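You operate a simulated robot arm through the tools that you are given. There is no shell and no other tool. Be economical: measure what you need, move in short steps, check, and stop when the job is done.

The job below is to be done with a simulated two-armed robot. You get a single attempt, and the scene is never put back.

Task
Take the steel sleeve with the smallest size on its label from the right half of the back bench and leave it on the right side of the low bench. Take the cap off the red injector and lay it down on the top of the side bench. Put the black bowl in the sink bowl. The order is free.

Only the result counts: the job must be done as asked and must still hold three seconds after the hand-in. Knocking over, shifting, dropping, spilling or breaking anything else fails it. Lids that push on must go on centred and level and be pressed home; caps that screw on are set level and turned clockwise until they are tight.

Robot
Two 7-joint arms with two-finger parallel grippers on one trunk, on a base that drives. Base frame: it is fixed to the floor where the robot stands at the start and does not move with it; the origin is under the middle of the robot, x ahead of it, y to its left, z up. Readings come in mm, rad, newtons and seconds.
The left shoulder is at the start at [-82, 119, 851], the right one opposite. With the tool pointing down near the work surface each hand reaches from about 100 to 580 mm from the robot's upright axis, wherever it stands, measured 20 degrees to its own side. Places, roughly: black bowl (7x7x5 cm) [-8700, -400, 900]; red injector (6x5x10 cm) [-2000, -200, 900]; right side of the low bench (16x48 cm) [-3240, 2680, 620]; sink bowl inside [-9300, -500, 700]. Payload 3.43 kg a hand.
The tool frame of a hand sits at the grasp point between the pads (the TCP): z along the fingers, y along the line on which they close. The tips reach 30 mm beyond it. The gripper opens to 94 mm. The fingers are 28 mm wide and 10 mm thick; the gripper's body (50 by 96 mm) begins 55 mm behind the TCP.
Orientation is that of the tool frame in the base frame, as a unit quaternion [w, x, y, z]. With the fingers straight down and closing along the base's y, the tool's x points along the base's -x, its y along +y and its z along -z.

Tools
- The arms move only by the tool drive_tool. It takes "left_rows", "right_rows" or both (then of equal length, played together; a hand with none holds still); each is a list of rows, each a list of 7 numbers: the finger opening in mm, from 0 to 94, then the shift along the tool's x, y, z in mm, then the turn, a rotation vector about the tool's x, y, z in rad. In form: [[claw, x, y, z, wx, wy, wz], ...]. A call has 1 to 20 rows; each row shifts and turns the commanded pose from where the row before left it, along the tool's axes as they then stand. Each row takes 0.2 s and may step no farther than 50 mm and 0.15 rad from the row before; otherwise, or with a gripper value out of range, the whole call is refused. Where a pose cannot be reached the arm comes as near as it can. A force on the tool above 40 N (or 10 N above the force at the start of the call, whichever is more), or a blocked arm, ends the call early, and 0.2 s more pass. Each finger travels about 153 mm/s and halts on what it meets, pressing with about 21 N; the grip force reading is that of the motor and also rises with nothing between the fingers. The clock runs only during rows and for 0.2 s after the last one: add rows that do not move to give the fingers time. The reply holds the time, the measured pose of the TCP, the force on the tool along the base axes, the opening and the grip force, in the units named above and with some noise, with the torque about the TCP (base axes, N m) and any sound that the robot's microphone picked up, and new pictures: "show" is both (left out), scene, wrist or none (wrist: the cameras of the hands that moved).
- Cameras (640 x 400 px; columns grow to the right, rows downward): "scene" is now at [22.8, -43.6, 1573.9]; the picture's right is [-0.39, -0.92, 0.00], its down [-0.66, 0.28, -0.69] and it looks along [0.64, -0.27, -0.72] (base axes); focal length 250 px, centre (320, 200). "left" rides on the left gripper at [76, -14, -102] in its tool frame; the picture's right is [0.18, 0.98, 0.00], its down [-0.75, 0.14, -0.64] and it looks along [-0.63, 0.12, 0.77] (tool axes); focal length 243 px, centre (320, 200). "right" rides on the right gripper at [76, 14, -102] in its tool frame; the picture's right is [-0.18, 0.98, 0.00], its down [-0.75, -0.14, -0.64] and it looks along [-0.63, -0.12, 0.77] (tool axes); focal length 243 px, centre (320, 200). There is no depth. A picture from a camera that has moved, and an enlarged one, comes with that camera's place and axes in the base frame and with its lens. The place of the scene camera against the robot may be out by one fixed shift of up to 25 mm in any direction.
- slide_trunk(by): slides the trunk up (or, below 0, down) by that many mm; the arms and the scene camera ride with it, the base frame stays. It gives what a move gives, with no picture.
- roll_base(legs): drives the robot by 1 to 6 legs, each [ahead, left, turn to the left] in mm, mm and rad, along the robot's own axes; the way and the turn of a leg run together, so that a leg with both is an arc; at most 1500 mm and 3.142 rad a leg. The arms and the cameras ride along, it lands a little off, and it stops where it bumps. It gives what a move gives, and a new picture of the scene camera.
- aim_head(pan, tilt): turns the head with the scene camera to pan (to the left, within 2.496 rad either way) and tilt (down, from -0.506 to 1.204), counted from straight ahead of the robot. It gives what a move gives, and a new picture of the scene camera.
- inspect(camera, box): a new picture of the part [left, top, right, bottom] of that camera's present view, enlarged. No time passes.
- close_job(): hands the job in; it is judged then, once.

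Go step by step. Nothing tells you exact positions but the pictures and the camera data: compare them with the known pose of the tool, close in by small moves and look again before you grip or let go. The budget is 165 turns and 260 pictures, counting those below and the enlarged ones. Unless the task says otherwise, let go and move clear before handing in, and close with one line.

The tools are called after "Call:" by a JSON object that holds its "op" and its "data". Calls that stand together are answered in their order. drive_tool: Moves the arms, as the interface text tells. Its arguments: {"type":"object","properties":{"left_rows":{"type":"array"},"right_rows":{"type":"array"},"show":{"type":"string","enum":["both","scene","wrist","none"]}},"required":[]} The other tools are called the same way: slide_trunk (by) slides the trunk up or down; roll_base (legs) drives the base; aim_head (pan, tilt) turns the head that bears the scene camera; inspect (camera, box) takes an enlarged picture of a part of a camera's view; close_job () hands the job in.

At the start:

```text
time_s: 0.0
left_tcp_pos: [295.0, -43.3, 1100.7]
left_tcp_rot: [0.0, 0.0, 1.0, -0.001]
left_force: [0.4, -0.2, -0.4]
left_ft_torque: [0.01, 0.03, -0.04]
left_opening: 93.8
left_grip_force: 0.1
right_tcp_pos: [259.8, -253.5, 1181.8]
right_tcp_rot: [0.0, 0.0, 1.0, 0.0]
right_force: [0.6, -0.4, -0.3]
right_ft_torque: [0.01, 0.01, 0.03]
right_opening: 93.7
right_grip_force: 0.0
trunk travel left (down, up): [-275.0, 60.0]
robot x, y, heading: [-5.3, -0.1, 0.001]
head pan, tilt: [-0.405, 0.805]
```

scene: 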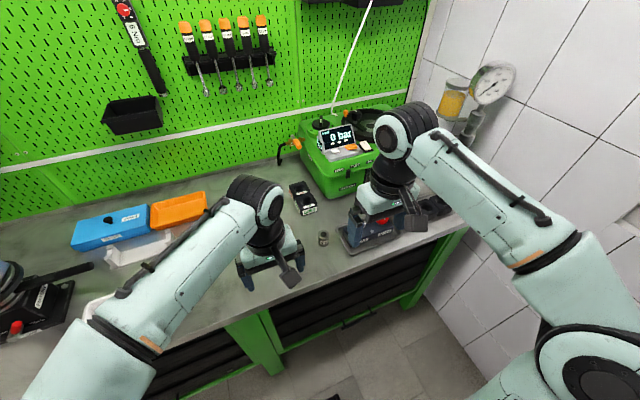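
right: 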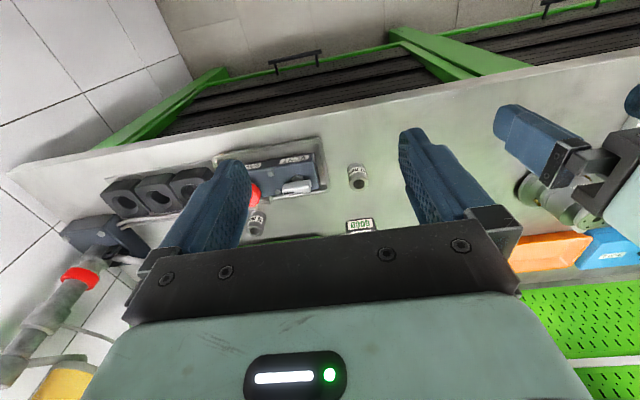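
left: 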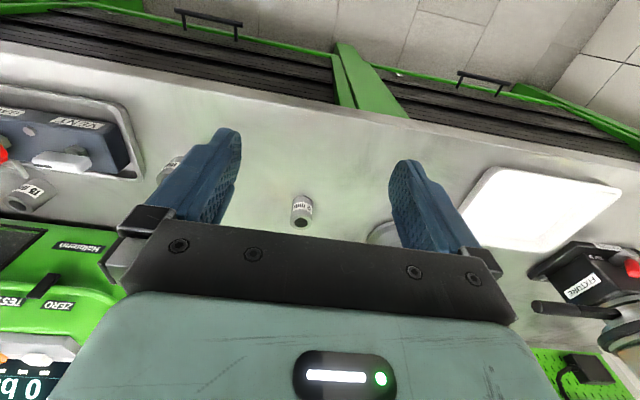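

I see the bench with several small sleeves under the wrist cameras. I'll enlarge the views to read the labels.

Call:
{"op": "inspect", "data": {"camera": "right", "box": [200, 120, 420, 258]}}

Call:
{"op": "inspect", "data": {"camera": "left", "box": [0, 120, 340, 260]}}

Call:
{"op": "inspect", "data": {"camera": "scene", "box": [220, 130, 480, 292]}}

```text
2.90 times, centred on (310, 189) of right
camera zoom: at [184.1, -239.4, 1283.0], right [0.18, 0.98, 0.0], down [0.75, -0.14, 0.64], along [0.63, -0.12, -0.77], focal length 703 px, centre (349, 232)
```

zoom: 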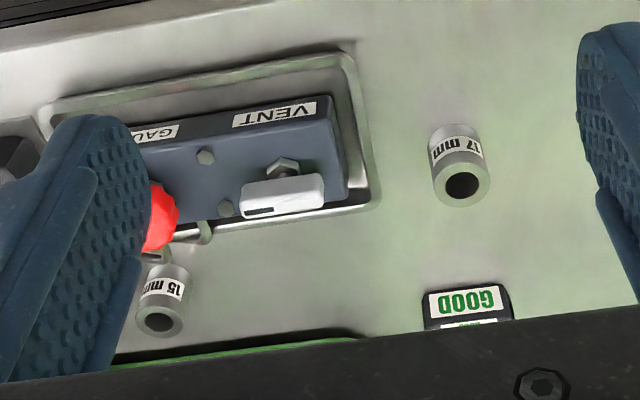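

```text
1.88 times, centred on (170, 190) of left
camera zoom: at [217.2, -59.0, 1202.3], right [-0.18, 0.98, 0.0], down [0.75, 0.14, 0.64], along [0.63, 0.12, -0.77], focal length 457 px, centre (602, 219)
```

zoom: 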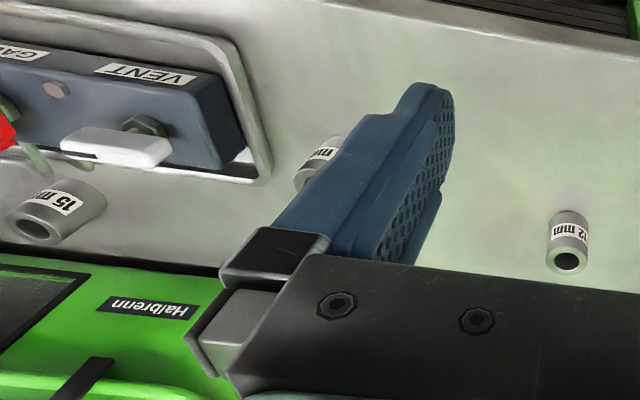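

```text
2.46 times, centred on (350, 211) of scene
camera zoom: at [22.8, -43.6, 1573.9], right [-0.39, -0.92, 0.0], down [-0.66, 0.28, -0.69], along [0.64, -0.27, -0.72], focal length 614 px, centre (246, 173)
```

zoom: 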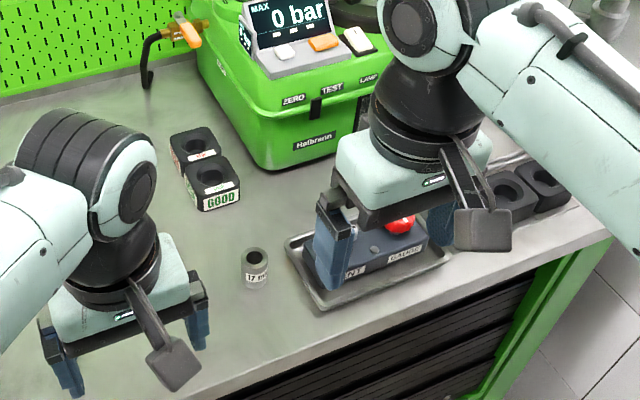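

Sleeves read 17, 15 and 12 mm so far. I'll look along the whole bench to see its extent, so I know which half each one is in.

Call:
{"op": "aim_head", "data": {"pan": 0.7, "tilt": 0.6}}

Call:
{"op": "aim_head", "data": {"pan": 0.1, "tilt": 0.9}}

Call:
{"op": "aim_head", "data": {"pan": -0.9, "tilt": 0.7}}

```text
time_s: 1.3
left_tcp_pos: [294.4, -44.4, 1099.3]
left_tcp_rot: [-0.001, 0.0, 1.0, -0.001]
left_force: [0.1, -0.8, -1.1]
left_ft_torque: [0.02, -0.03, 0.0]
left_opening: 94.0
left_grip_force: 0.2
right_tcp_pos: [260.8, -253.1, 1180.7]
right_tcp_rot: [0.0, 0.0, 1.0, -0.001]
right_force: [-0.6, -0.9, -0.5]
right_ft_torque: [-0.02, 0.01, -0.02]
right_opening: 94.1
right_grip_force: 0.0
trunk travel left (down, up): [-275.0, 60.0]
robot x, y, heading: [1.9, -1.3, -0.001]
head pan, tilt: [0.7, 0.6]
camera scene: at [16.6, 45.0, 1591.1], right [0.64, -0.77, 0.0], down [-0.43, -0.36, -0.82], along [0.63, 0.53, -0.57], focal length 250 px, centre (320, 200)
```

scene: 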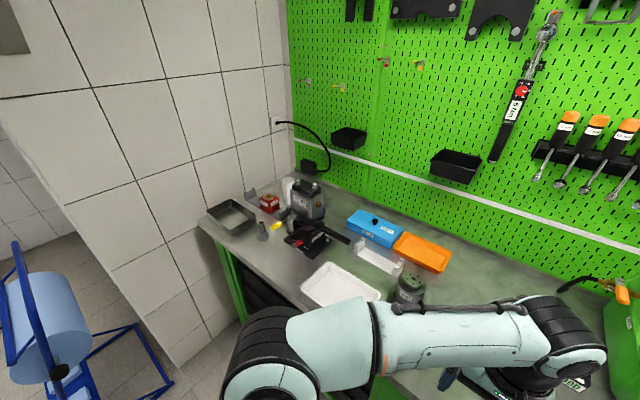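

```text
time_s: 2.3
left_tcp_pos: [294.1, -44.2, 1099.5]
left_tcp_rot: [0.0, 0.0, 1.0, 0.0]
left_force: [-0.2, -0.2, 0.8]
left_ft_torque: [0.0, -0.01, -0.02]
left_opening: 93.9
left_grip_force: 0.1
right_tcp_pos: [260.8, -253.4, 1180.9]
right_tcp_rot: [0.0, 0.0, 1.0, 0.0]
right_force: [0.4, 0.3, 0.2]
right_ft_torque: [0.0, 0.01, 0.05]
right_opening: 94.1
right_grip_force: 0.0
trunk travel left (down, up): [-275.0, 60.0]
robot x, y, heading: [-0.3, -0.4, -0.001]
head pan, tilt: [0.099, 0.901]
camera scene: at [24.0, -4.3, 1566.4], right [0.1, -0.99, 0.0], down [-0.78, -0.08, -0.62], along [0.62, 0.06, -0.78], focal length 250 px, centre (320, 200)
```

scene: 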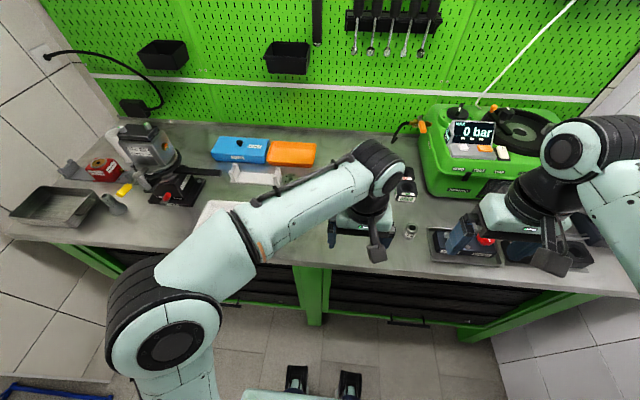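

```text
time_s: 3.6
left_tcp_pos: [293.8, -44.6, 1099.4]
left_tcp_rot: [-0.001, 0.0, 1.0, 0.0]
left_force: [0.0, -0.5, -0.9]
left_ft_torque: [0.0, 0.01, 0.06]
left_opening: 94.1
left_grip_force: 0.1
right_tcp_pos: [259.4, -254.0, 1181.1]
right_tcp_rot: [-0.001, -0.001, 1.0, 0.001]
right_force: [-0.3, -0.2, -0.1]
right_ft_torque: [0.02, 0.04, 0.01]
right_opening: 94.1
right_grip_force: 0.0
trunk travel left (down, up): [-275.0, 60.0]
robot x, y, heading: [-0.4, -1.4, 0.001]
head pan, tilt: [-0.901, 0.7]
camera scene: at [1.7, -78.4, 1582.5], right [-0.78, -0.62, 0.0], down [-0.4, 0.5, -0.76], along [0.48, -0.6, -0.64], focal length 250 px, centre (320, 200)
```

scene: 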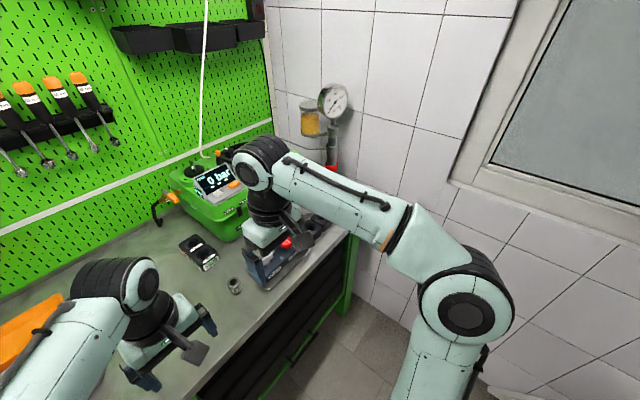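

The 12 mm sleeve (about [466, -40]) is the smallest on the right half; there's another one in the left half. I'll bring the left hand above it and look.

Call:
{"op": "drive_tool", "data": {"left_rows": [[94, -50, 0, 0, 0, 0, 0], [94, -45, 0, 20, 0, 0, 0], [94, -40, 0, 40, 0, 0, 0], [94, 0, 0, 20, 0, 0, 0], [94, 0, 0, 0, 0, 0, 0]], "show": "both"}}

```text
refused: row 3 steps farther than a row can; nothing moved
```

Call:
{"op": "drive_tool", "data": {"left_rows": [[94, -45, 0, 0, 0, 0, 0], [94, -45, 0, 20, 0, 0, 0], [94, -40, 0, 28, 0, 0, 0], [94, 0, 0, 30, 0, 0, 0], [94, 0, 0, 0, 0, 0, 0]], "show": "both"}}

```text
time_s: 4.8
left_tcp_pos: [424.8, -43.3, 1022.1]
left_tcp_rot: [0.001, 0.0, 1.0, 0.0]
left_force: [-0.4, -0.9, -0.3]
left_ft_torque: [-0.02, -0.02, -0.01]
left_opening: 94.0
left_grip_force: 0.1
right_tcp_pos: [260.6, -254.4, 1180.2]
right_tcp_rot: [0.0, 0.001, 1.0, 0.0]
right_force: [1.1, 0.7, 0.3]
right_ft_torque: [-0.03, 0.01, 0.0]
right_opening: 93.9
right_grip_force: 0.1
trunk travel left (down, up): [-275.0, 60.0]
robot x, y, heading: [3.0, -2.2, -0.004]
head pan, tilt: [-0.901, 0.7]
camera scene: at [1.9, -78.6, 1582.5], right [-0.78, -0.62, 0.0], down [-0.4, 0.5, -0.76], along [0.47, -0.6, -0.64], focal length 250 px, centre (320, 200)
camera left: at [348.5, -58.0, 1124.1], right [-0.18, 0.98, 0.0], down [0.75, 0.14, 0.64], along [0.63, 0.12, -0.77], focal length 243 px, centre (320, 200)
```

scene: 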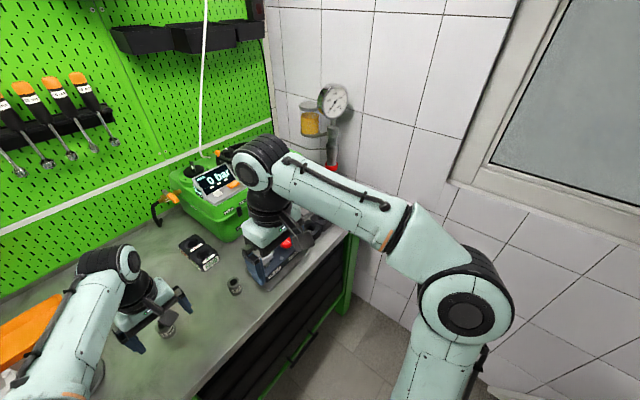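
left: 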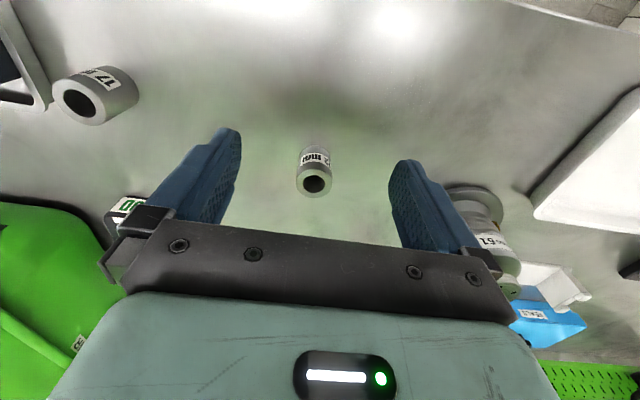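

The sleeve's bore is at about [481, -38], top near z 939, bench near 897. I'll go over it, come down, and check before gripping.

Call:
{"op": "drive_tool", "data": {"left_rows": [[70, -40, 3, 0, 0, 0, 0], [70, -16, 2, 20, 0, 0, 0], [70, 0, 0, 20, 0, 0, 0], [70, 0, 0, 0, 0, 0, 0]], "show": "wrist"}}

Call:
{"op": "inspect", "data": {"camera": "left", "box": [200, 80, 440, 230]}}

```text
time_s: 5.8
left_tcp_pos: [478.8, -37.6, 979.4]
left_tcp_rot: [0.0, 0.0, 1.0, 0.0]
left_force: [-0.1, 0.1, 0.1]
left_ft_torque: [-0.03, 0.03, -0.01]
left_opening: 70.1
left_grip_force: 0.0
right_tcp_pos: [260.3, -253.3, 1181.5]
right_tcp_rot: [0.0, 0.0, 1.0, 0.001]
right_force: [-0.6, 0.4, 0.9]
right_ft_torque: [0.01, 0.01, 0.01]
right_opening: 94.0
right_grip_force: 0.1
trunk travel left (down, up): [-275.0, 60.0]
robot x, y, heading: [-2.3, 2.1, 0.0]
head pan, tilt: [-0.901, 0.7]
camera left: at [403.1, -53.1, 1083.5], right [-0.18, 0.98, 0.0], down [0.75, 0.14, 0.64], along [0.63, 0.12, -0.77], focal length 243 px, centre (320, 200)
```

left: 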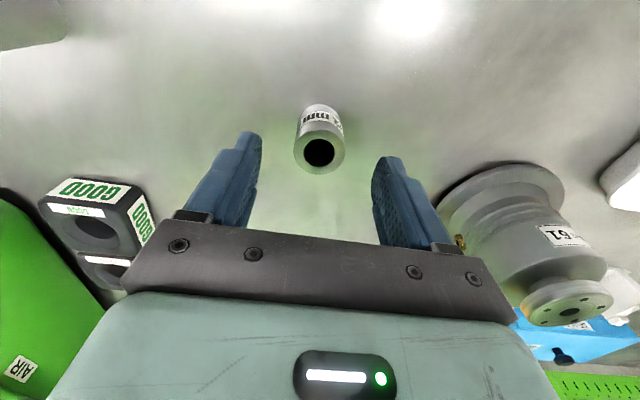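

```text
2.67 times, centred on (320, 155) of left
camera zoom: at [403.1, -53.1, 1083.5], right [-0.18, 0.98, 0.0], down [0.75, 0.14, 0.64], along [0.63, 0.12, -0.77], focal length 647 px, centre (320, 320)
```

zoom: 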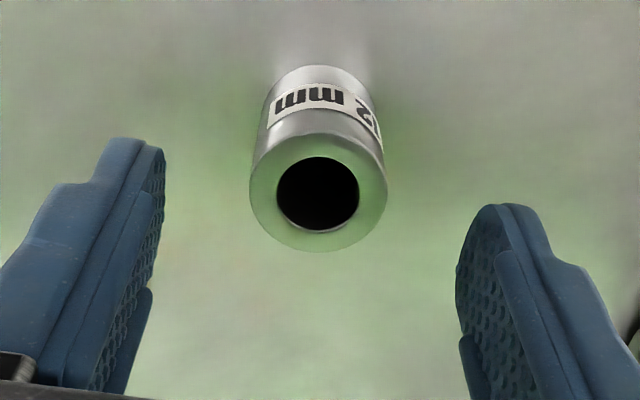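

Position confirmed: the 12 mm sleeve is between the fingers. Going down and closing.

Call:
{"op": "drive_tool", "data": {"left_rows": [[70, -2, -1, 25, 0, 0, 0], [70, 0, 0, 19, 0, 0, 0], [70, 0, 0, 0, 0, 0, 0], [20, 0, 0, 0, 0, 0, 0], [20, 0, 0, 0, 0, 0, 0], [20, 0, 0, 0, 0, 0, 0]], "show": "wrist"}}

```text
time_s: 7.2
left_tcp_pos: [483.1, -40.7, 937.0]
left_tcp_rot: [0.0, 0.001, 1.0, 0.0]
left_force: [0.1, -0.2, -0.7]
left_ft_torque: [0.01, -0.03, -0.04]
left_opening: 33.5
left_grip_force: 21.8
right_tcp_pos: [258.9, -253.2, 1181.1]
right_tcp_rot: [0.0, 0.0, 1.0, -0.001]
right_force: [-0.4, 0.7, -0.4]
right_ft_torque: [-0.01, 0.03, 0.03]
right_opening: 93.9
right_grip_force: 0.0
trunk travel left (down, up): [-275.0, 60.0]
robot x, y, heading: [-4.4, -2.1, 0.001]
head pan, tilt: [-0.901, 0.7]
camera left: at [405.5, -54.8, 1039.9], right [-0.18, 0.98, 0.0], down [0.75, 0.14, 0.64], along [0.63, 0.12, -0.77], focal length 243 px, centre (320, 200)
```

left: 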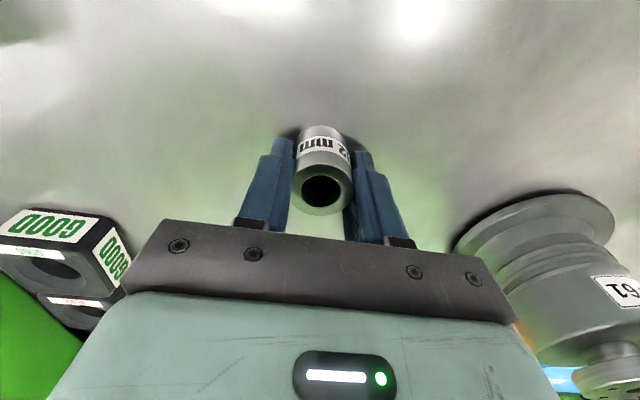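

Gripped (33.5 mm). Lifting and pulling back clear of the bench.

Call:
{"op": "drive_tool", "data": {"left_rows": [[20, 0, 0, -40, 0, 0, 0], [20, 0, 0, -45, 0, 0, 0], [20, 0, 0, -45, 0, 0, 0], [20, 20, 0, -40, 0, 0, 0], [20, 45, 0, 0, 0, 0, 0], [20, 45, 5, 0, 0, 0, 0], [20, 45, 15, 0, 0, 0, 0], [20, 40, 20, 0, 0, 0, 0], [20, 0, 30, 0, 0, 0, 0], [20, 0, 0, 0, 0, 0, 0]], "show": "both"}}

Call:
{"op": "aim_head", "data": {"pan": 2.4, "tilt": 0.5}}

Call:
{"op": "aim_head", "data": {"pan": -2.45, "tilt": 0.5}}

```text
time_s: 9.4
left_tcp_pos: [425.1, -9.2, 1112.4]
left_tcp_rot: [0.0, 0.0, 1.0, 0.0]
left_force: [0.5, 0.3, -1.3]
left_ft_torque: [0.02, -0.01, 0.01]
left_opening: 33.6
left_grip_force: 21.2
left hand out of reach, approached as far as the arm can: row 3, 5, 6, 7, 8
right_tcp_pos: [259.8, -254.0, 1180.1]
right_tcp_rot: [0.0, 0.0, 1.0, 0.001]
right_force: [0.6, -0.4, 0.8]
right_ft_torque: [-0.01, 0.01, -0.01]
right_opening: 93.8
right_grip_force: 0.1
trunk travel left (down, up): [-275.0, 60.0]
robot x, y, heading: [0.3, 2.3, -0.0]
head pan, tilt: [-0.901, 0.7]
camera scene: at [1.8, -79.4, 1582.5], right [-0.78, -0.62, 0.0], down [-0.4, 0.51, -0.76], along [0.47, -0.6, -0.64], focal length 250 px, centre (320, 200)
camera left: at [349.2, -23.6, 1215.1], right [-0.18, 0.98, 0.0], down [0.75, 0.14, 0.64], along [0.63, 0.12, -0.77], focal length 243 px, centre (320, 200)
```

scene: 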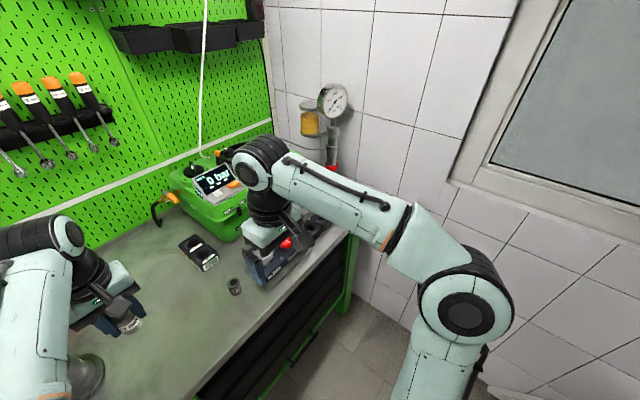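
left: 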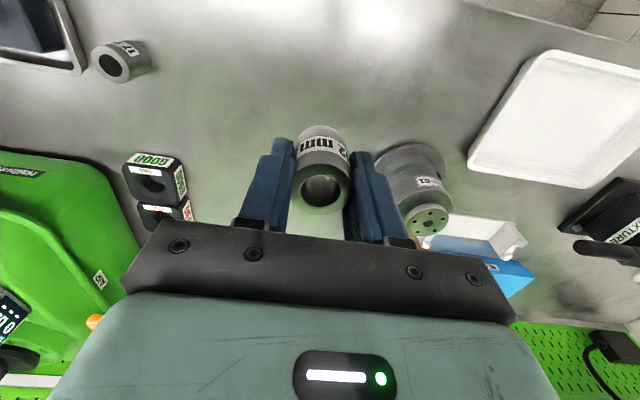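

```text
time_s: 12.2
left_tcp_pos: [426.5, -8.3, 1112.2]
left_tcp_rot: [0.0, 0.0, 1.0, 0.0]
left_force: [0.5, -0.5, -1.8]
left_ft_torque: [-0.01, 0.02, 0.02]
left_opening: 33.4
left_grip_force: 20.8
right_tcp_pos: [260.0, -254.1, 1180.9]
right_tcp_rot: [0.001, 0.0, 1.0, 0.0]
right_force: [-0.2, 0.8, 0.9]
right_ft_torque: [-0.01, -0.02, 0.01]
right_opening: 93.9
right_grip_force: 0.0
trunk travel left (down, up): [-275.0, 60.0]
robot x, y, heading: [-0.5, -1.0, -0.002]
head pan, tilt: [2.4, 0.499]
camera scene: at [-118.0, 49.6, 1600.2], right [0.68, 0.74, 0.0], down [0.35, -0.32, -0.88], along [-0.65, 0.59, -0.48], focal length 250 px, centre (320, 200)
```

scene: 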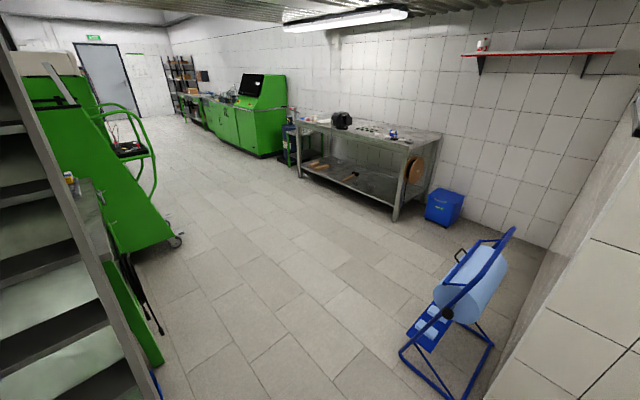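

```text
time_s: 16.0
left_tcp_pos: [426.4, -8.9, 1112.0]
left_tcp_rot: [0.0, 0.0, 1.0, -0.001]
left_force: [0.2, 0.0, -2.2]
left_ft_torque: [0.01, 0.01, -0.03]
left_opening: 33.5
left_grip_force: 20.6
right_tcp_pos: [260.9, -254.3, 1180.6]
right_tcp_rot: [0.0, 0.0, 1.0, 0.0]
right_force: [-0.3, 0.3, -0.4]
right_ft_torque: [-0.02, 0.0, -0.03]
right_opening: 93.9
right_grip_force: 0.0
trunk travel left (down, up): [-275.0, 60.0]
robot x, y, heading: [1.3, 4.0, 0.003]
head pan, tilt: [-2.45, 0.499]
camera scene: at [-121.0, -69.9, 1600.2], right [-0.64, 0.77, 0.0], down [0.37, 0.31, -0.88], along [-0.68, -0.56, -0.48], focal length 250 px, centre (320, 200)
```

scene: 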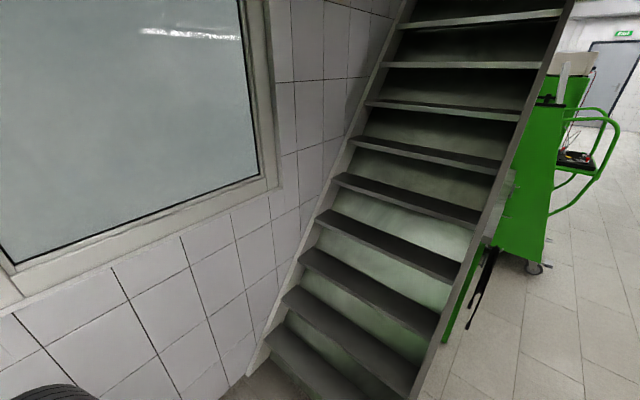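

The sleeve is held. The hall runs behind me, with stairs at the right rear and a roll stand on the left; I'll back out between them first.

Call:
{"op": "roll_base", "data": {"legs": [[-250, 50, 0], [-550, 350, 0]]}}

Call:
{"op": "aim_head", "data": {"pan": 2.45, "tilt": 0.6}}

```text
time_s: 17.8
left_tcp_pos: [208.5, 40.5, 1111.3]
left_tcp_rot: [0.001, 0.006, 1.0, -0.001]
left_force: [0.5, -0.4, -2.0]
left_ft_torque: [-0.03, -0.04, 0.02]
left_opening: 33.2
left_grip_force: 20.6
right_tcp_pos: [41.1, -202.7, 1181.6]
right_tcp_rot: [-0.001, 0.006, 1.0, 0.0]
right_force: [-0.5, -0.3, -0.1]
right_ft_torque: [0.01, -0.01, 0.0]
right_opening: 93.8
right_grip_force: 0.0
trunk travel left (down, up): [-275.0, 60.0]
robot x, y, heading: [-213.8, 53.2, -0.013]
head pan, tilt: [-2.45, 0.499]
stopped in leg 1: the robot was blocked; the commanded pose is now the measured one
camera scene: at [-338.8, -14.4, 1599.9], right [-0.63, 0.78, 0.0], down [0.37, 0.3, -0.88], along [-0.68, -0.55, -0.48], focal length 250 px, centre (320, 200)
```

scene: 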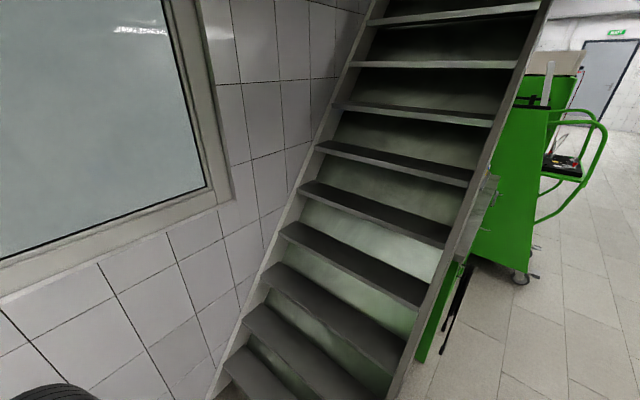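

```text
time_s: 21.6
left_tcp_pos: [210.4, 40.8, 1111.6]
left_tcp_rot: [-0.001, 0.005, 1.0, -0.001]
left_force: [-0.8, 0.8, -1.5]
left_ft_torque: [0.0, 0.0, 0.0]
left_opening: 33.3
left_grip_force: 21.1
right_tcp_pos: [42.9, -203.2, 1181.5]
right_tcp_rot: [-0.001, 0.007, 1.0, -0.001]
right_force: [-0.6, -0.2, -0.7]
right_ft_torque: [-0.01, -0.01, 0.01]
right_opening: 93.7
right_grip_force: 0.0
trunk travel left (down, up): [-275.0, 60.0]
robot x, y, heading: [-217.4, 52.6, -0.008]
head pan, tilt: [2.45, 0.6]
camera scene: at [-333.7, 99.7, 1591.2], right [0.64, 0.76, 0.0], down [0.43, -0.36, -0.83], along [-0.63, 0.53, -0.56], focal length 250 px, centre (320, 200)
```

scene: 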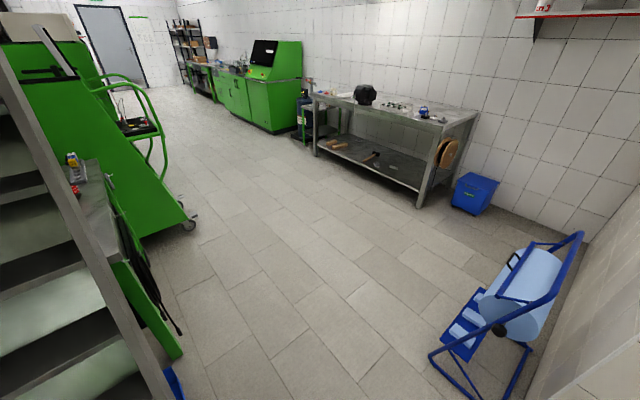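

Backing was blocked by the stair foot. I'll slide left first, then back.

Call:
{"op": "roll_base", "data": {"legs": [[0, 380, 0], [-600, 50, 0]]}}

```text
time_s: 28.6
left_tcp_pos: [-393.2, 477.7, 1112.8]
left_tcp_rot: [0.0, 0.001, 1.0, 0.001]
left_force: [0.1, 0.4, -2.0]
left_ft_torque: [0.0, -0.03, 0.01]
left_opening: 33.3
left_grip_force: 21.1
right_tcp_pos: [-561.0, 232.5, 1179.3]
right_tcp_rot: [-0.001, 0.003, 1.0, 0.0]
right_force: [0.1, -0.3, 0.6]
right_ft_torque: [0.01, -0.03, 0.0]
right_opening: 93.8
right_grip_force: 0.0
trunk travel left (down, up): [-275.0, 60.0]
robot x, y, heading: [-822.1, 485.9, -0.001]
head pan, tilt: [2.45, 0.6]
camera scene: at [-939.2, 532.2, 1591.2], right [0.64, 0.77, 0.0], down [0.43, -0.36, -0.83], along [-0.63, 0.53, -0.56], focal length 250 px, centre (320, 200)
```

scene: 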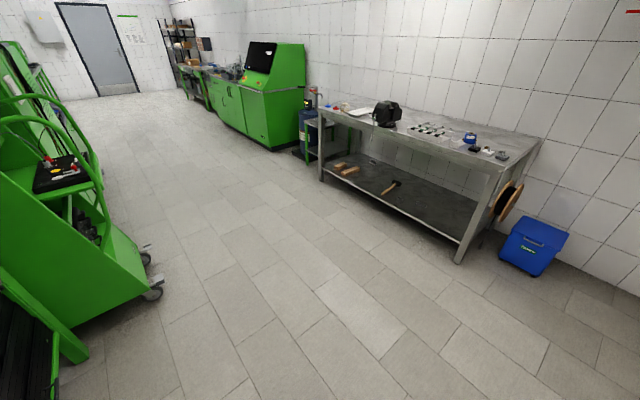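

Clear. I'll turn left to face the far wall and strafe toward the low bench.

Call:
{"op": "roll_base", "data": {"legs": [[0, 0, 1.571], [700, 1200, 0], [0, 1100, 0]]}}

Call:
{"op": "aim_head", "data": {"pan": 0.2, "tilt": 0.6}}

```text
time_s: 52.3
left_tcp_pos: [-3049.2, 1635.5, 1111.8]
left_tcp_rot: [0.0, -0.7, 0.715, 0.001]
left_force: [0.0, 0.0, -2.0]
left_ft_torque: [0.01, -0.05, -0.01]
left_opening: 33.3
left_grip_force: 21.0
right_tcp_pos: [-2806.5, 1465.9, 1180.4]
right_tcp_rot: [-0.001, -0.7, 0.714, 0.0]
right_force: [0.3, -0.2, 0.3]
right_ft_torque: [0.0, -0.02, -0.03]
right_opening: 94.2
right_grip_force: 0.0
trunk travel left (down, up): [-275.0, 60.0]
robot x, y, heading: [-3067.5, 1211.4, 1.549]
head pan, tilt: [2.45, 0.6]
camera scene: at [-3132.0, 1088.0, 1591.2], right [-0.76, 0.65, 0.0], down [0.37, 0.43, -0.83], along [-0.54, -0.63, -0.56], focal length 250 px, centre (320, 200)
```

scene: 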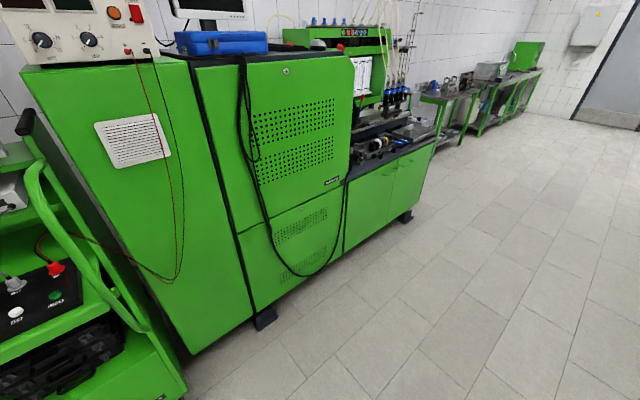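

```text
time_s: 54.4
left_tcp_pos: [-3049.4, 1636.1, 1111.6]
left_tcp_rot: [0.0, -0.699, 0.715, 0.0]
left_force: [-0.2, 0.2, -2.7]
left_ft_torque: [0.02, -0.01, -0.01]
left_opening: 33.2
left_grip_force: 21.4
right_tcp_pos: [-2808.0, 1465.5, 1179.8]
right_tcp_rot: [0.0, -0.699, 0.715, 0.0]
right_force: [-0.2, 0.7, 0.9]
right_ft_torque: [0.0, -0.01, -0.02]
right_opening: 94.0
right_grip_force: 0.1
trunk travel left (down, up): [-275.0, 60.0]
robot x, y, heading: [-3064.8, 1209.1, 1.554]
head pan, tilt: [0.201, 0.6]
camera scene: at [-3090.3, 1241.9, 1591.1], right [0.98, 0.18, 0.0], down [0.1, -0.56, -0.83], along [-0.15, 0.81, -0.56], focal length 250 px, centre (320, 200)
```

scene: 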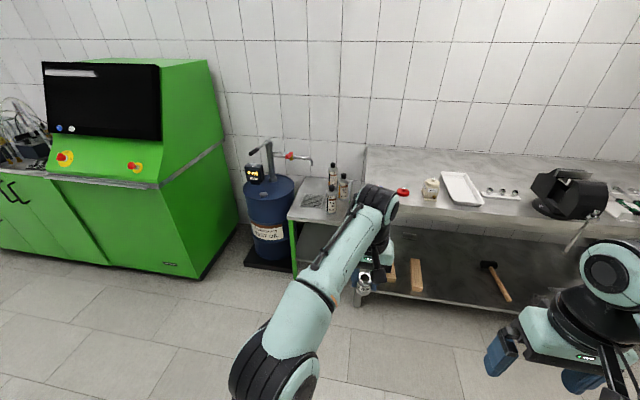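

The low bench is the small green-legged table left of the steel bench. I'll go closer and look at its top.

Call:
{"op": "roll_base", "data": {"legs": [[700, 0, 0.017]]}}

Call:
{"op": "aim_head", "data": {"pan": 0.35, "tilt": 1.0}}

```text
time_s: 58.3
left_tcp_pos: [-3053.0, 2349.3, 1111.8]
left_tcp_rot: [0.001, 0.708, -0.707, 0.0]
left_force: [0.1, 1.1, -0.9]
left_ft_torque: [0.0, -0.01, -0.02]
left_opening: 33.2
left_grip_force: 20.8
right_tcp_pos: [-2807.0, 2184.7, 1179.3]
right_tcp_rot: [0.0, 0.707, -0.707, 0.001]
right_force: [0.7, -0.2, 0.2]
right_ft_torque: [-0.02, -0.01, 0.0]
right_opening: 93.8
right_grip_force: 0.0
trunk travel left (down, up): [-275.0, 60.0]
robot x, y, heading: [-3060.1, 1924.7, 1.575]
head pan, tilt: [0.201, 0.6]
camera scene: at [-3085.6, 1953.4, 1591.1], right [0.98, 0.2, 0.0], down [0.11, -0.55, -0.82], along [-0.17, 0.81, -0.57], focal length 250 px, centre (320, 200)
```

scene: 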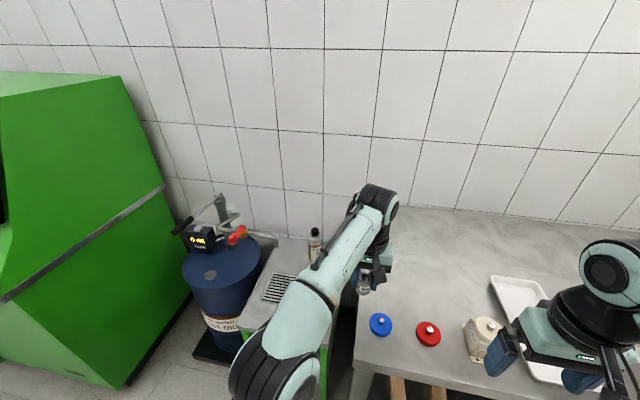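

```text
time_s: 59.2
left_tcp_pos: [-3053.7, 2348.0, 1111.7]
left_tcp_rot: [0.001, 0.708, -0.706, 0.002]
left_force: [-0.5, -0.3, -2.7]
left_ft_torque: [0.01, 0.0, 0.01]
left_opening: 33.2
left_grip_force: 20.9
right_tcp_pos: [-2806.8, 2182.6, 1180.5]
right_tcp_rot: [0.001, 0.707, -0.707, 0.0]
right_force: [0.4, -0.7, -1.0]
right_ft_torque: [-0.03, -0.01, -0.01]
right_opening: 93.9
right_grip_force: 0.1
trunk travel left (down, up): [-275.0, 60.0]
robot x, y, heading: [-3060.8, 1923.3, 1.57]
head pan, tilt: [0.351, 1.0]
camera scene: at [-3091.8, 1931.9, 1559.2], right [0.94, 0.35, 0.0], down [0.29, -0.79, -0.54], along [-0.19, 0.51, -0.84], focal length 250 px, centre (320, 200)
```

scene: 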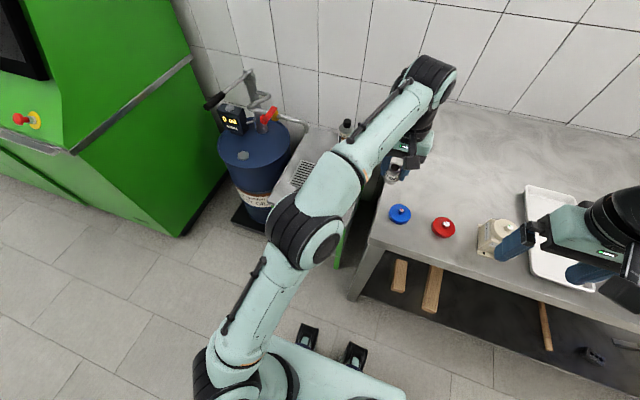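

My arm hides the low bench; I'll swing the left hand left over it and use its own camera.

Call:
{"op": "drive_tool", "data": {"left_rows": [[20, 0, 45, 0, 0, 0, 0], [20, 0, 45, 0, 0, 0, 0], [20, 0, 45, 0, 0, 0, 0], [20, 0, 45, 0, 0, 0, 0], [20, 0, 0, 0, 0, 0, 0]], "show": "both"}}

```text
time_s: 60.4
left_tcp_pos: [-3234.4, 2348.0, 1113.0]
left_tcp_rot: [0.001, 0.708, -0.707, 0.0]
left_force: [0.0, 1.4, -1.2]
left_ft_torque: [0.02, 0.02, 0.0]
left_opening: 33.2
left_grip_force: 20.4
right_tcp_pos: [-2807.1, 2182.2, 1179.5]
right_tcp_rot: [-0.001, -0.707, 0.707, -0.001]
right_force: [0.2, -0.9, 0.4]
right_ft_torque: [-0.01, 0.02, 0.03]
right_opening: 94.1
right_grip_force: 0.1
trunk travel left (down, up): [-275.0, 60.0]
robot x, y, heading: [-3062.6, 1922.4, 1.577]
head pan, tilt: [0.351, 1.0]
camera scene: at [-3091.1, 1932.1, 1559.2], right [0.94, 0.35, 0.0], down [0.29, -0.79, -0.54], along [-0.19, 0.51, -0.84], focal length 250 px, centre (320, 200)
camera left: at [-3220.1, 2271.7, 1214.8], right [-0.98, -0.18, 0.0], down [-0.14, 0.75, 0.64], along [-0.12, 0.63, -0.77], focal length 243 px, centre (320, 200)
```

scene: 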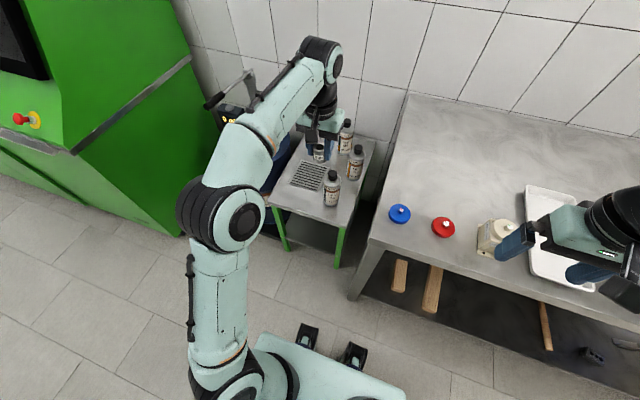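
left: 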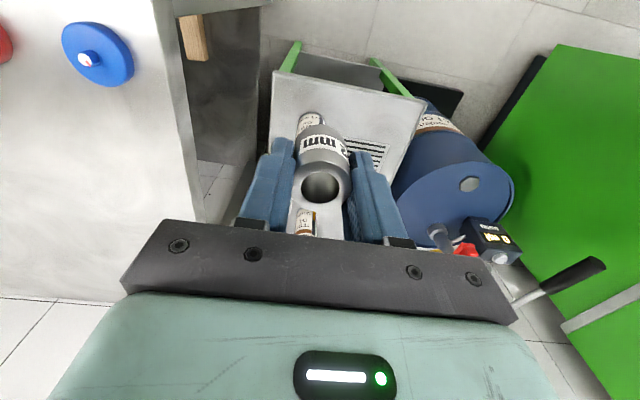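

Call:
{"op": "inspect", "data": {"camera": "scene", "box": [250, 100, 410, 270]}}

Call:
{"op": "inspect", "data": {"camera": "left", "box": [240, 40, 460, 240]}}

```text
2.35 times, centred on (330, 185) of scene
camera zoom: at [-3091.1, 1932.1, 1559.2], right [0.94, 0.35, 0.0], down [0.29, -0.79, -0.54], along [-0.19, 0.51, -0.84], focal length 587 px, centre (296, 235)
```

zoom: 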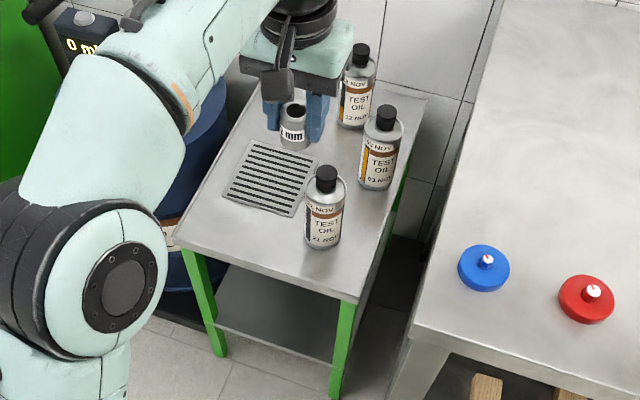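

```text
2.00 times, centred on (350, 140) of left
camera zoom: at [-3220.1, 2271.7, 1214.8], right [-0.98, -0.18, 0.0], down [-0.14, 0.75, 0.64], along [-0.12, 0.63, -0.77], focal length 485 px, centre (260, 320)
```

zoom: 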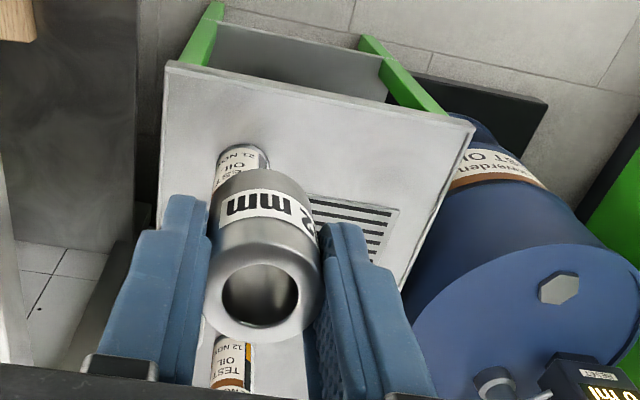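

The 12 mm sleeve goes in the gap left of the bottles, at about [-3278, 2614, z 620], with the hand turned so its camera points left over the grating. First I shift the base and pull the right hand back and up.

Call:
{"op": "roll_base", "data": {"legs": [[0, 170, 0], [165, 0, 0]]}}

Call:
{"op": "drive_tool", "data": {"right_rows": [[94, 40, 0, -25, 0, 0, 0], [94, 40, 0, -25, 0, 0, 0], [94, 30, 0, -25, 0, 0, 0], [94, 0, 0, 0, 0, 0, 0]], "left_rows": [[20, 0, 0, 0, 0, 0, 0.15], [20, 0, 0, 0, 0, 0, 0.15], [20, 0, 0, 0, 0, 0, 0.15], [20, 0, 0, 0, 0, 0, 0]], "show": "both"}}

```text
time_s: 63.6
left_tcp_pos: [-3406.3, 2479.7, 1111.4]
left_tcp_rot: [-0.002, -0.706, 0.708, 0.0]
left_force: [-0.1, -0.7, -2.0]
left_ft_torque: [0.05, 0.0, -0.02]
left_opening: 33.5
left_grip_force: 21.0
right_tcp_pos: [-2980.1, 2313.1, 1179.7]
right_tcp_rot: [0.0, -0.705, 0.709, 0.0]
right_force: [0.2, -0.4, -0.2]
right_ft_torque: [0.05, 0.02, 0.02]
right_opening: 94.0
right_grip_force: 0.1
trunk travel left (down, up): [-275.0, 60.0]
robot x, y, heading: [-3234.9, 2053.7, 1.567]
head pan, tilt: [0.351, 1.0]
stopped in leg 2: the robot was blocked; the commanded pose is now the measured one
camera scene: at [-3265.8, 2061.8, 1559.1], right [0.94, 0.34, 0.0], down [0.29, -0.79, -0.54], along [-0.18, 0.51, -0.84], focal length 250 px, centre (320, 200)
```

scene: 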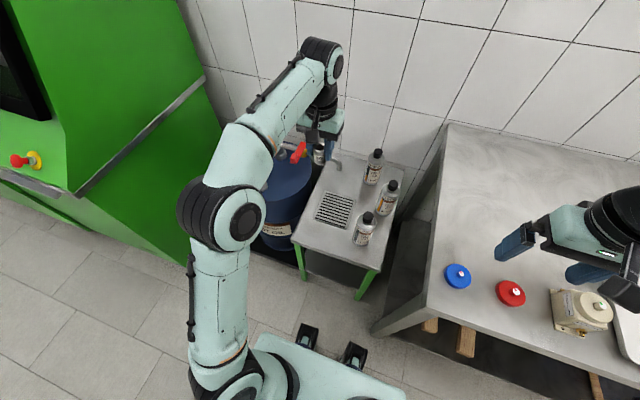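

```text
time_s: 64.6
left_tcp_pos: [-3405.0, 2483.1, 1110.7]
left_tcp_rot: [-0.003, -0.53, 0.848, -0.001]
left_force: [0.1, -0.1, -1.8]
left_ft_torque: [-0.02, 0.0, -0.02]
left_opening: 33.3
left_grip_force: 21.3
right_tcp_pos: [-2979.8, 2205.9, 1255.2]
right_tcp_rot: [-0.001, -0.706, 0.708, -0.001]
right_force: [0.2, 1.0, -0.1]
right_ft_torque: [0.03, 0.02, 0.0]
right_opening: 93.8
right_grip_force: 0.0
trunk travel left (down, up): [-275.0, 60.0]
robot x, y, heading: [-3235.4, 2054.5, 1.571]
head pan, tilt: [0.351, 1.0]
camera scene: at [-3264.3, 2066.3, 1559.2], right [0.94, 0.34, 0.0], down [0.29, -0.79, -0.54], along [-0.19, 0.51, -0.84], focal length 250 px, centre (320, 200)
camera right: at [-2993.7, 2129.1, 1358.1], right [-0.98, 0.19, 0.0], down [0.14, 0.76, 0.64], along [0.12, 0.63, -0.77], focal length 243 px, centre (320, 200)
camera left: at [-3425.9, 2408.4, 1213.3], right [-0.96, 0.27, 0.0], down [0.21, 0.74, 0.64], along [0.17, 0.62, -0.77], focal length 243 px, centre (320, 200)
```

scene: 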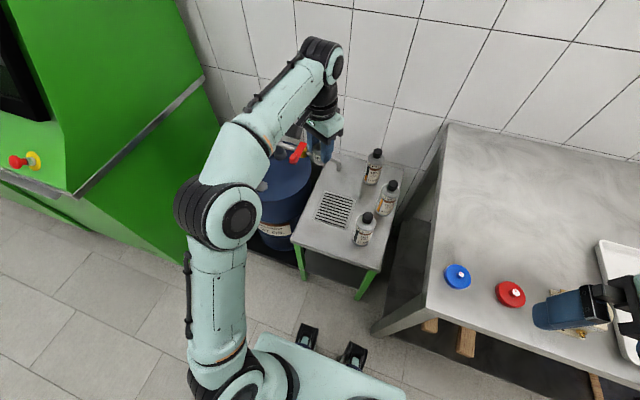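
right: 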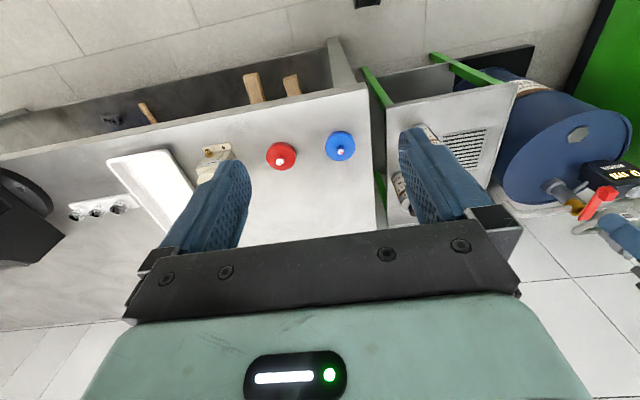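
left: 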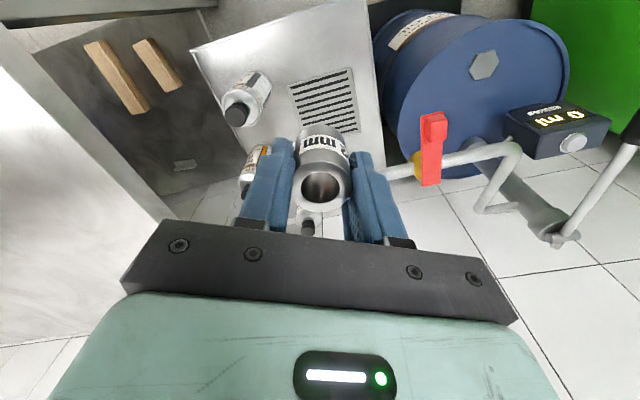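

The base bumped the steel bench's corner. I'll bring the hand right and finish turning it, then shift the base left and a little ahead.

Call:
{"op": "drive_tool", "data": {"left_rows": [[20, -17, -34, 0, 0, 0, 0], [20, -17, -34, 0, 0, 0, 0], [20, -16, -35, 0, 0, 0, 0], [20, 0, 0, 0, 0, 0, 0.15], [20, 0, 0, 0, 0, 0, 0.15], [20, 0, 0, 0, 0, 0, 0.15], [20, 0, 0, 0, 0, 0, 0.15], [20, 0, 0, 0, 0, 0, 0.15], [20, 0, 0, 0, 0, 0, 0.15], [20, 0, 0, 0, 0, 0, 0.15], [20, 0, 0, 0, 0, 0, 0]], "show": "none"}}

Call:
{"op": "roll_base", "data": {"legs": [[0, 80, 0], [50, 0, 0]]}}

```text
time_s: 67.0
left_tcp_pos: [-3291.5, 2483.0, 1111.0]
left_tcp_rot: [-0.001, -0.033, 0.999, -0.002]
left_force: [-0.2, 0.2, -2.2]
left_ft_torque: [0.0, 0.02, 0.01]
left_opening: 33.3
left_grip_force: 20.7
right_tcp_pos: [-2979.7, 2204.3, 1255.8]
right_tcp_rot: [-0.001, -0.706, 0.708, -0.001]
right_force: [-0.3, 0.7, -0.6]
right_ft_torque: [-0.02, -0.01, 0.03]
right_opening: 93.9
right_grip_force: 0.1
trunk travel left (down, up): [-275.0, 60.0]
robot x, y, heading: [-3234.6, 2056.0, 1.57]
head pan, tilt: [0.351, 1.0]
```

```text
time_s: 68.9
left_tcp_pos: [-3373.7, 2531.8, 1110.6]
left_tcp_rot: [-0.002, -0.035, 0.999, -0.001]
left_force: [-0.1, 0.5, -2.6]
left_ft_torque: [-0.05, 0.0, -0.01]
left_opening: 33.1
left_grip_force: 21.0
right_tcp_pos: [-3061.1, 2255.3, 1255.2]
right_tcp_rot: [-0.001, -0.707, 0.707, -0.002]
right_force: [-0.1, 0.2, -0.2]
right_ft_torque: [-0.02, 0.02, -0.01]
right_opening: 94.0
right_grip_force: 0.0
trunk travel left (down, up): [-275.0, 60.0]
robot x, y, heading: [-3314.9, 2103.8, 1.571]
head pan, tilt: [0.351, 1.0]
camera scene: at [-3346.4, 2115.0, 1559.0], right [0.94, 0.34, 0.0], down [0.29, -0.79, -0.54], along [-0.19, 0.51, -0.84], focal length 250 px, centre (320, 200)
```

scene: 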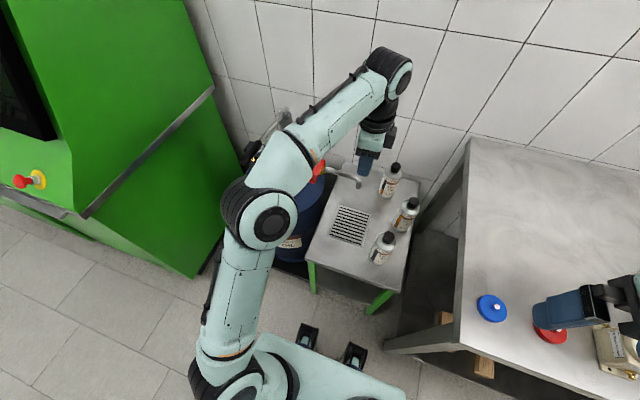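

The pump spout hangs close to that gap, so I'll use the front-right corner instead: about [-3180, 2460], with the hand turned 45° so its thin side faces the front bottle. Backing off and turning the hand.

Call:
{"op": "roll_base", "data": {"legs": [[-60, 0, 0], [0, -110, 0]]}}

Call:
{"op": "drive_tool", "data": {"left_rows": [[20, 0, 0, 0, 0, 0, -0.143], [20, 0, 0, 0, 0, 0, -0.143], [20, 0, 0, 0, 0, 0, -0.143], [20, 0, 0, 0, 0, 0, -0.143], [20, 0, 0, 0, 0, 0, -0.143], [20, 0, 0, 0, 0, 0, -0.143], [20, 0, 0, 0, 0, 0, -0.143], [20, 0, 0, 0, 0, 0, -0.143], [20, 0, 0, 0, 0, 0, -0.143], [20, 0, 0, 0, 0, 0, -0.143], [20, 0, 0, 0, 0, 0, -0.143], [20, 0, 0, 0, 0, 0, -0.143], [20, 0, 0, 0, 0, 0, -0.143], [20, 0, 0, 0, 0, 0, -0.143], [20, 0, 0, 0, 0, 0, -0.143], [20, 0, 0, 0, 0, 0, -0.143], [20, 0, 0, 0, 0, 0, 0]], "show": "both"}}

```text
time_s: 71.2
left_tcp_pos: [-3268.3, 2464.6, 1111.0]
left_tcp_rot: [-0.002, -0.034, 0.999, -0.002]
left_force: [0.0, -0.3, -1.8]
left_ft_torque: [0.01, 0.06, 0.01]
left_opening: 33.1
left_grip_force: 20.8
right_tcp_pos: [-2957.3, 2185.3, 1254.6]
right_tcp_rot: [0.0, -0.706, 0.709, -0.001]
right_force: [0.2, 0.3, -0.8]
right_ft_torque: [0.02, 0.02, 0.03]
right_opening: 94.2
right_grip_force: 0.0
trunk travel left (down, up): [-275.0, 60.0]
robot x, y, heading: [-3211.4, 2035.3, 1.571]
head pan, tilt: [0.351, 1.0]
stopped in leg 2: the robot was blocked; the commanded pose is now the measured one
camera scene: at [-3241.9, 2045.9, 1559.1], right [0.94, 0.34, 0.0], down [0.29, -0.79, -0.54], along [-0.19, 0.51, -0.84], focal length 250 px, centre (320, 200)
```

scene: 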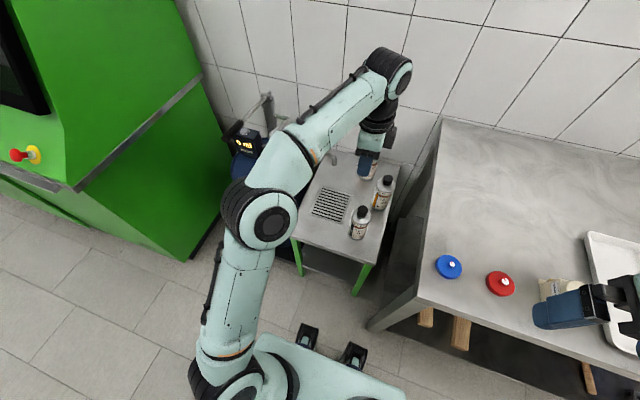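

```text
time_s: 74.8
left_tcp_pos: [-3268.5, 2464.9, 1110.5]
left_tcp_rot: [0.003, 0.924, -0.382, -0.001]
left_force: [1.3, 0.5, -2.3]
left_ft_torque: [0.03, 0.02, -0.01]
left_opening: 33.2
left_grip_force: 21.0
right_tcp_pos: [-2957.2, 2186.6, 1255.6]
right_tcp_rot: [-0.001, -0.706, 0.709, -0.001]
right_force: [-0.5, -0.8, 1.9]
right_ft_torque: [0.0, 0.02, 0.01]
right_opening: 93.9
right_grip_force: 0.0
trunk travel left (down, up): [-275.0, 60.0]
robot x, y, heading: [-3211.2, 2040.6, 1.569]
head pan, tilt: [0.351, 1.0]
camera scene: at [-3242.2, 2047.4, 1559.1], right [0.94, 0.34, 0.0], down [0.29, -0.79, -0.54], along [-0.18, 0.51, -0.84], focal length 250 px, centre (320, 200)
camera left: at [-3204.7, 2421.5, 1213.0], right [-0.56, -0.83, 0.01], down [-0.63, 0.44, 0.64], along [-0.53, 0.36, -0.77], focal length 243 px, centre (320, 200)
```

scene: 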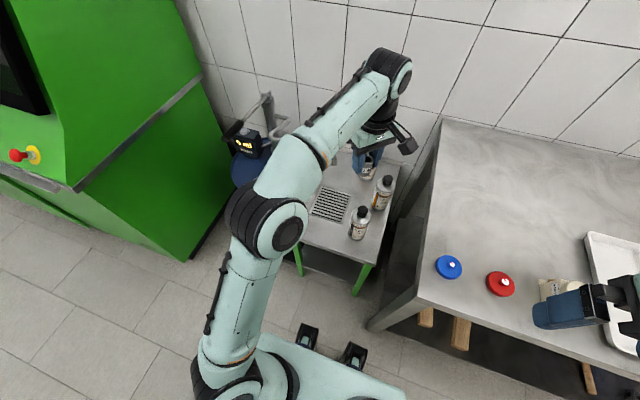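
left: 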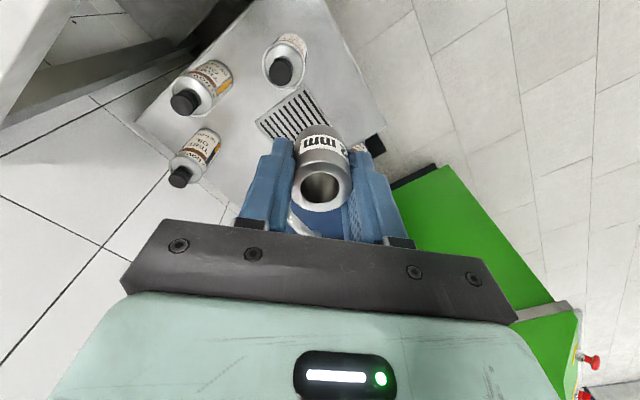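

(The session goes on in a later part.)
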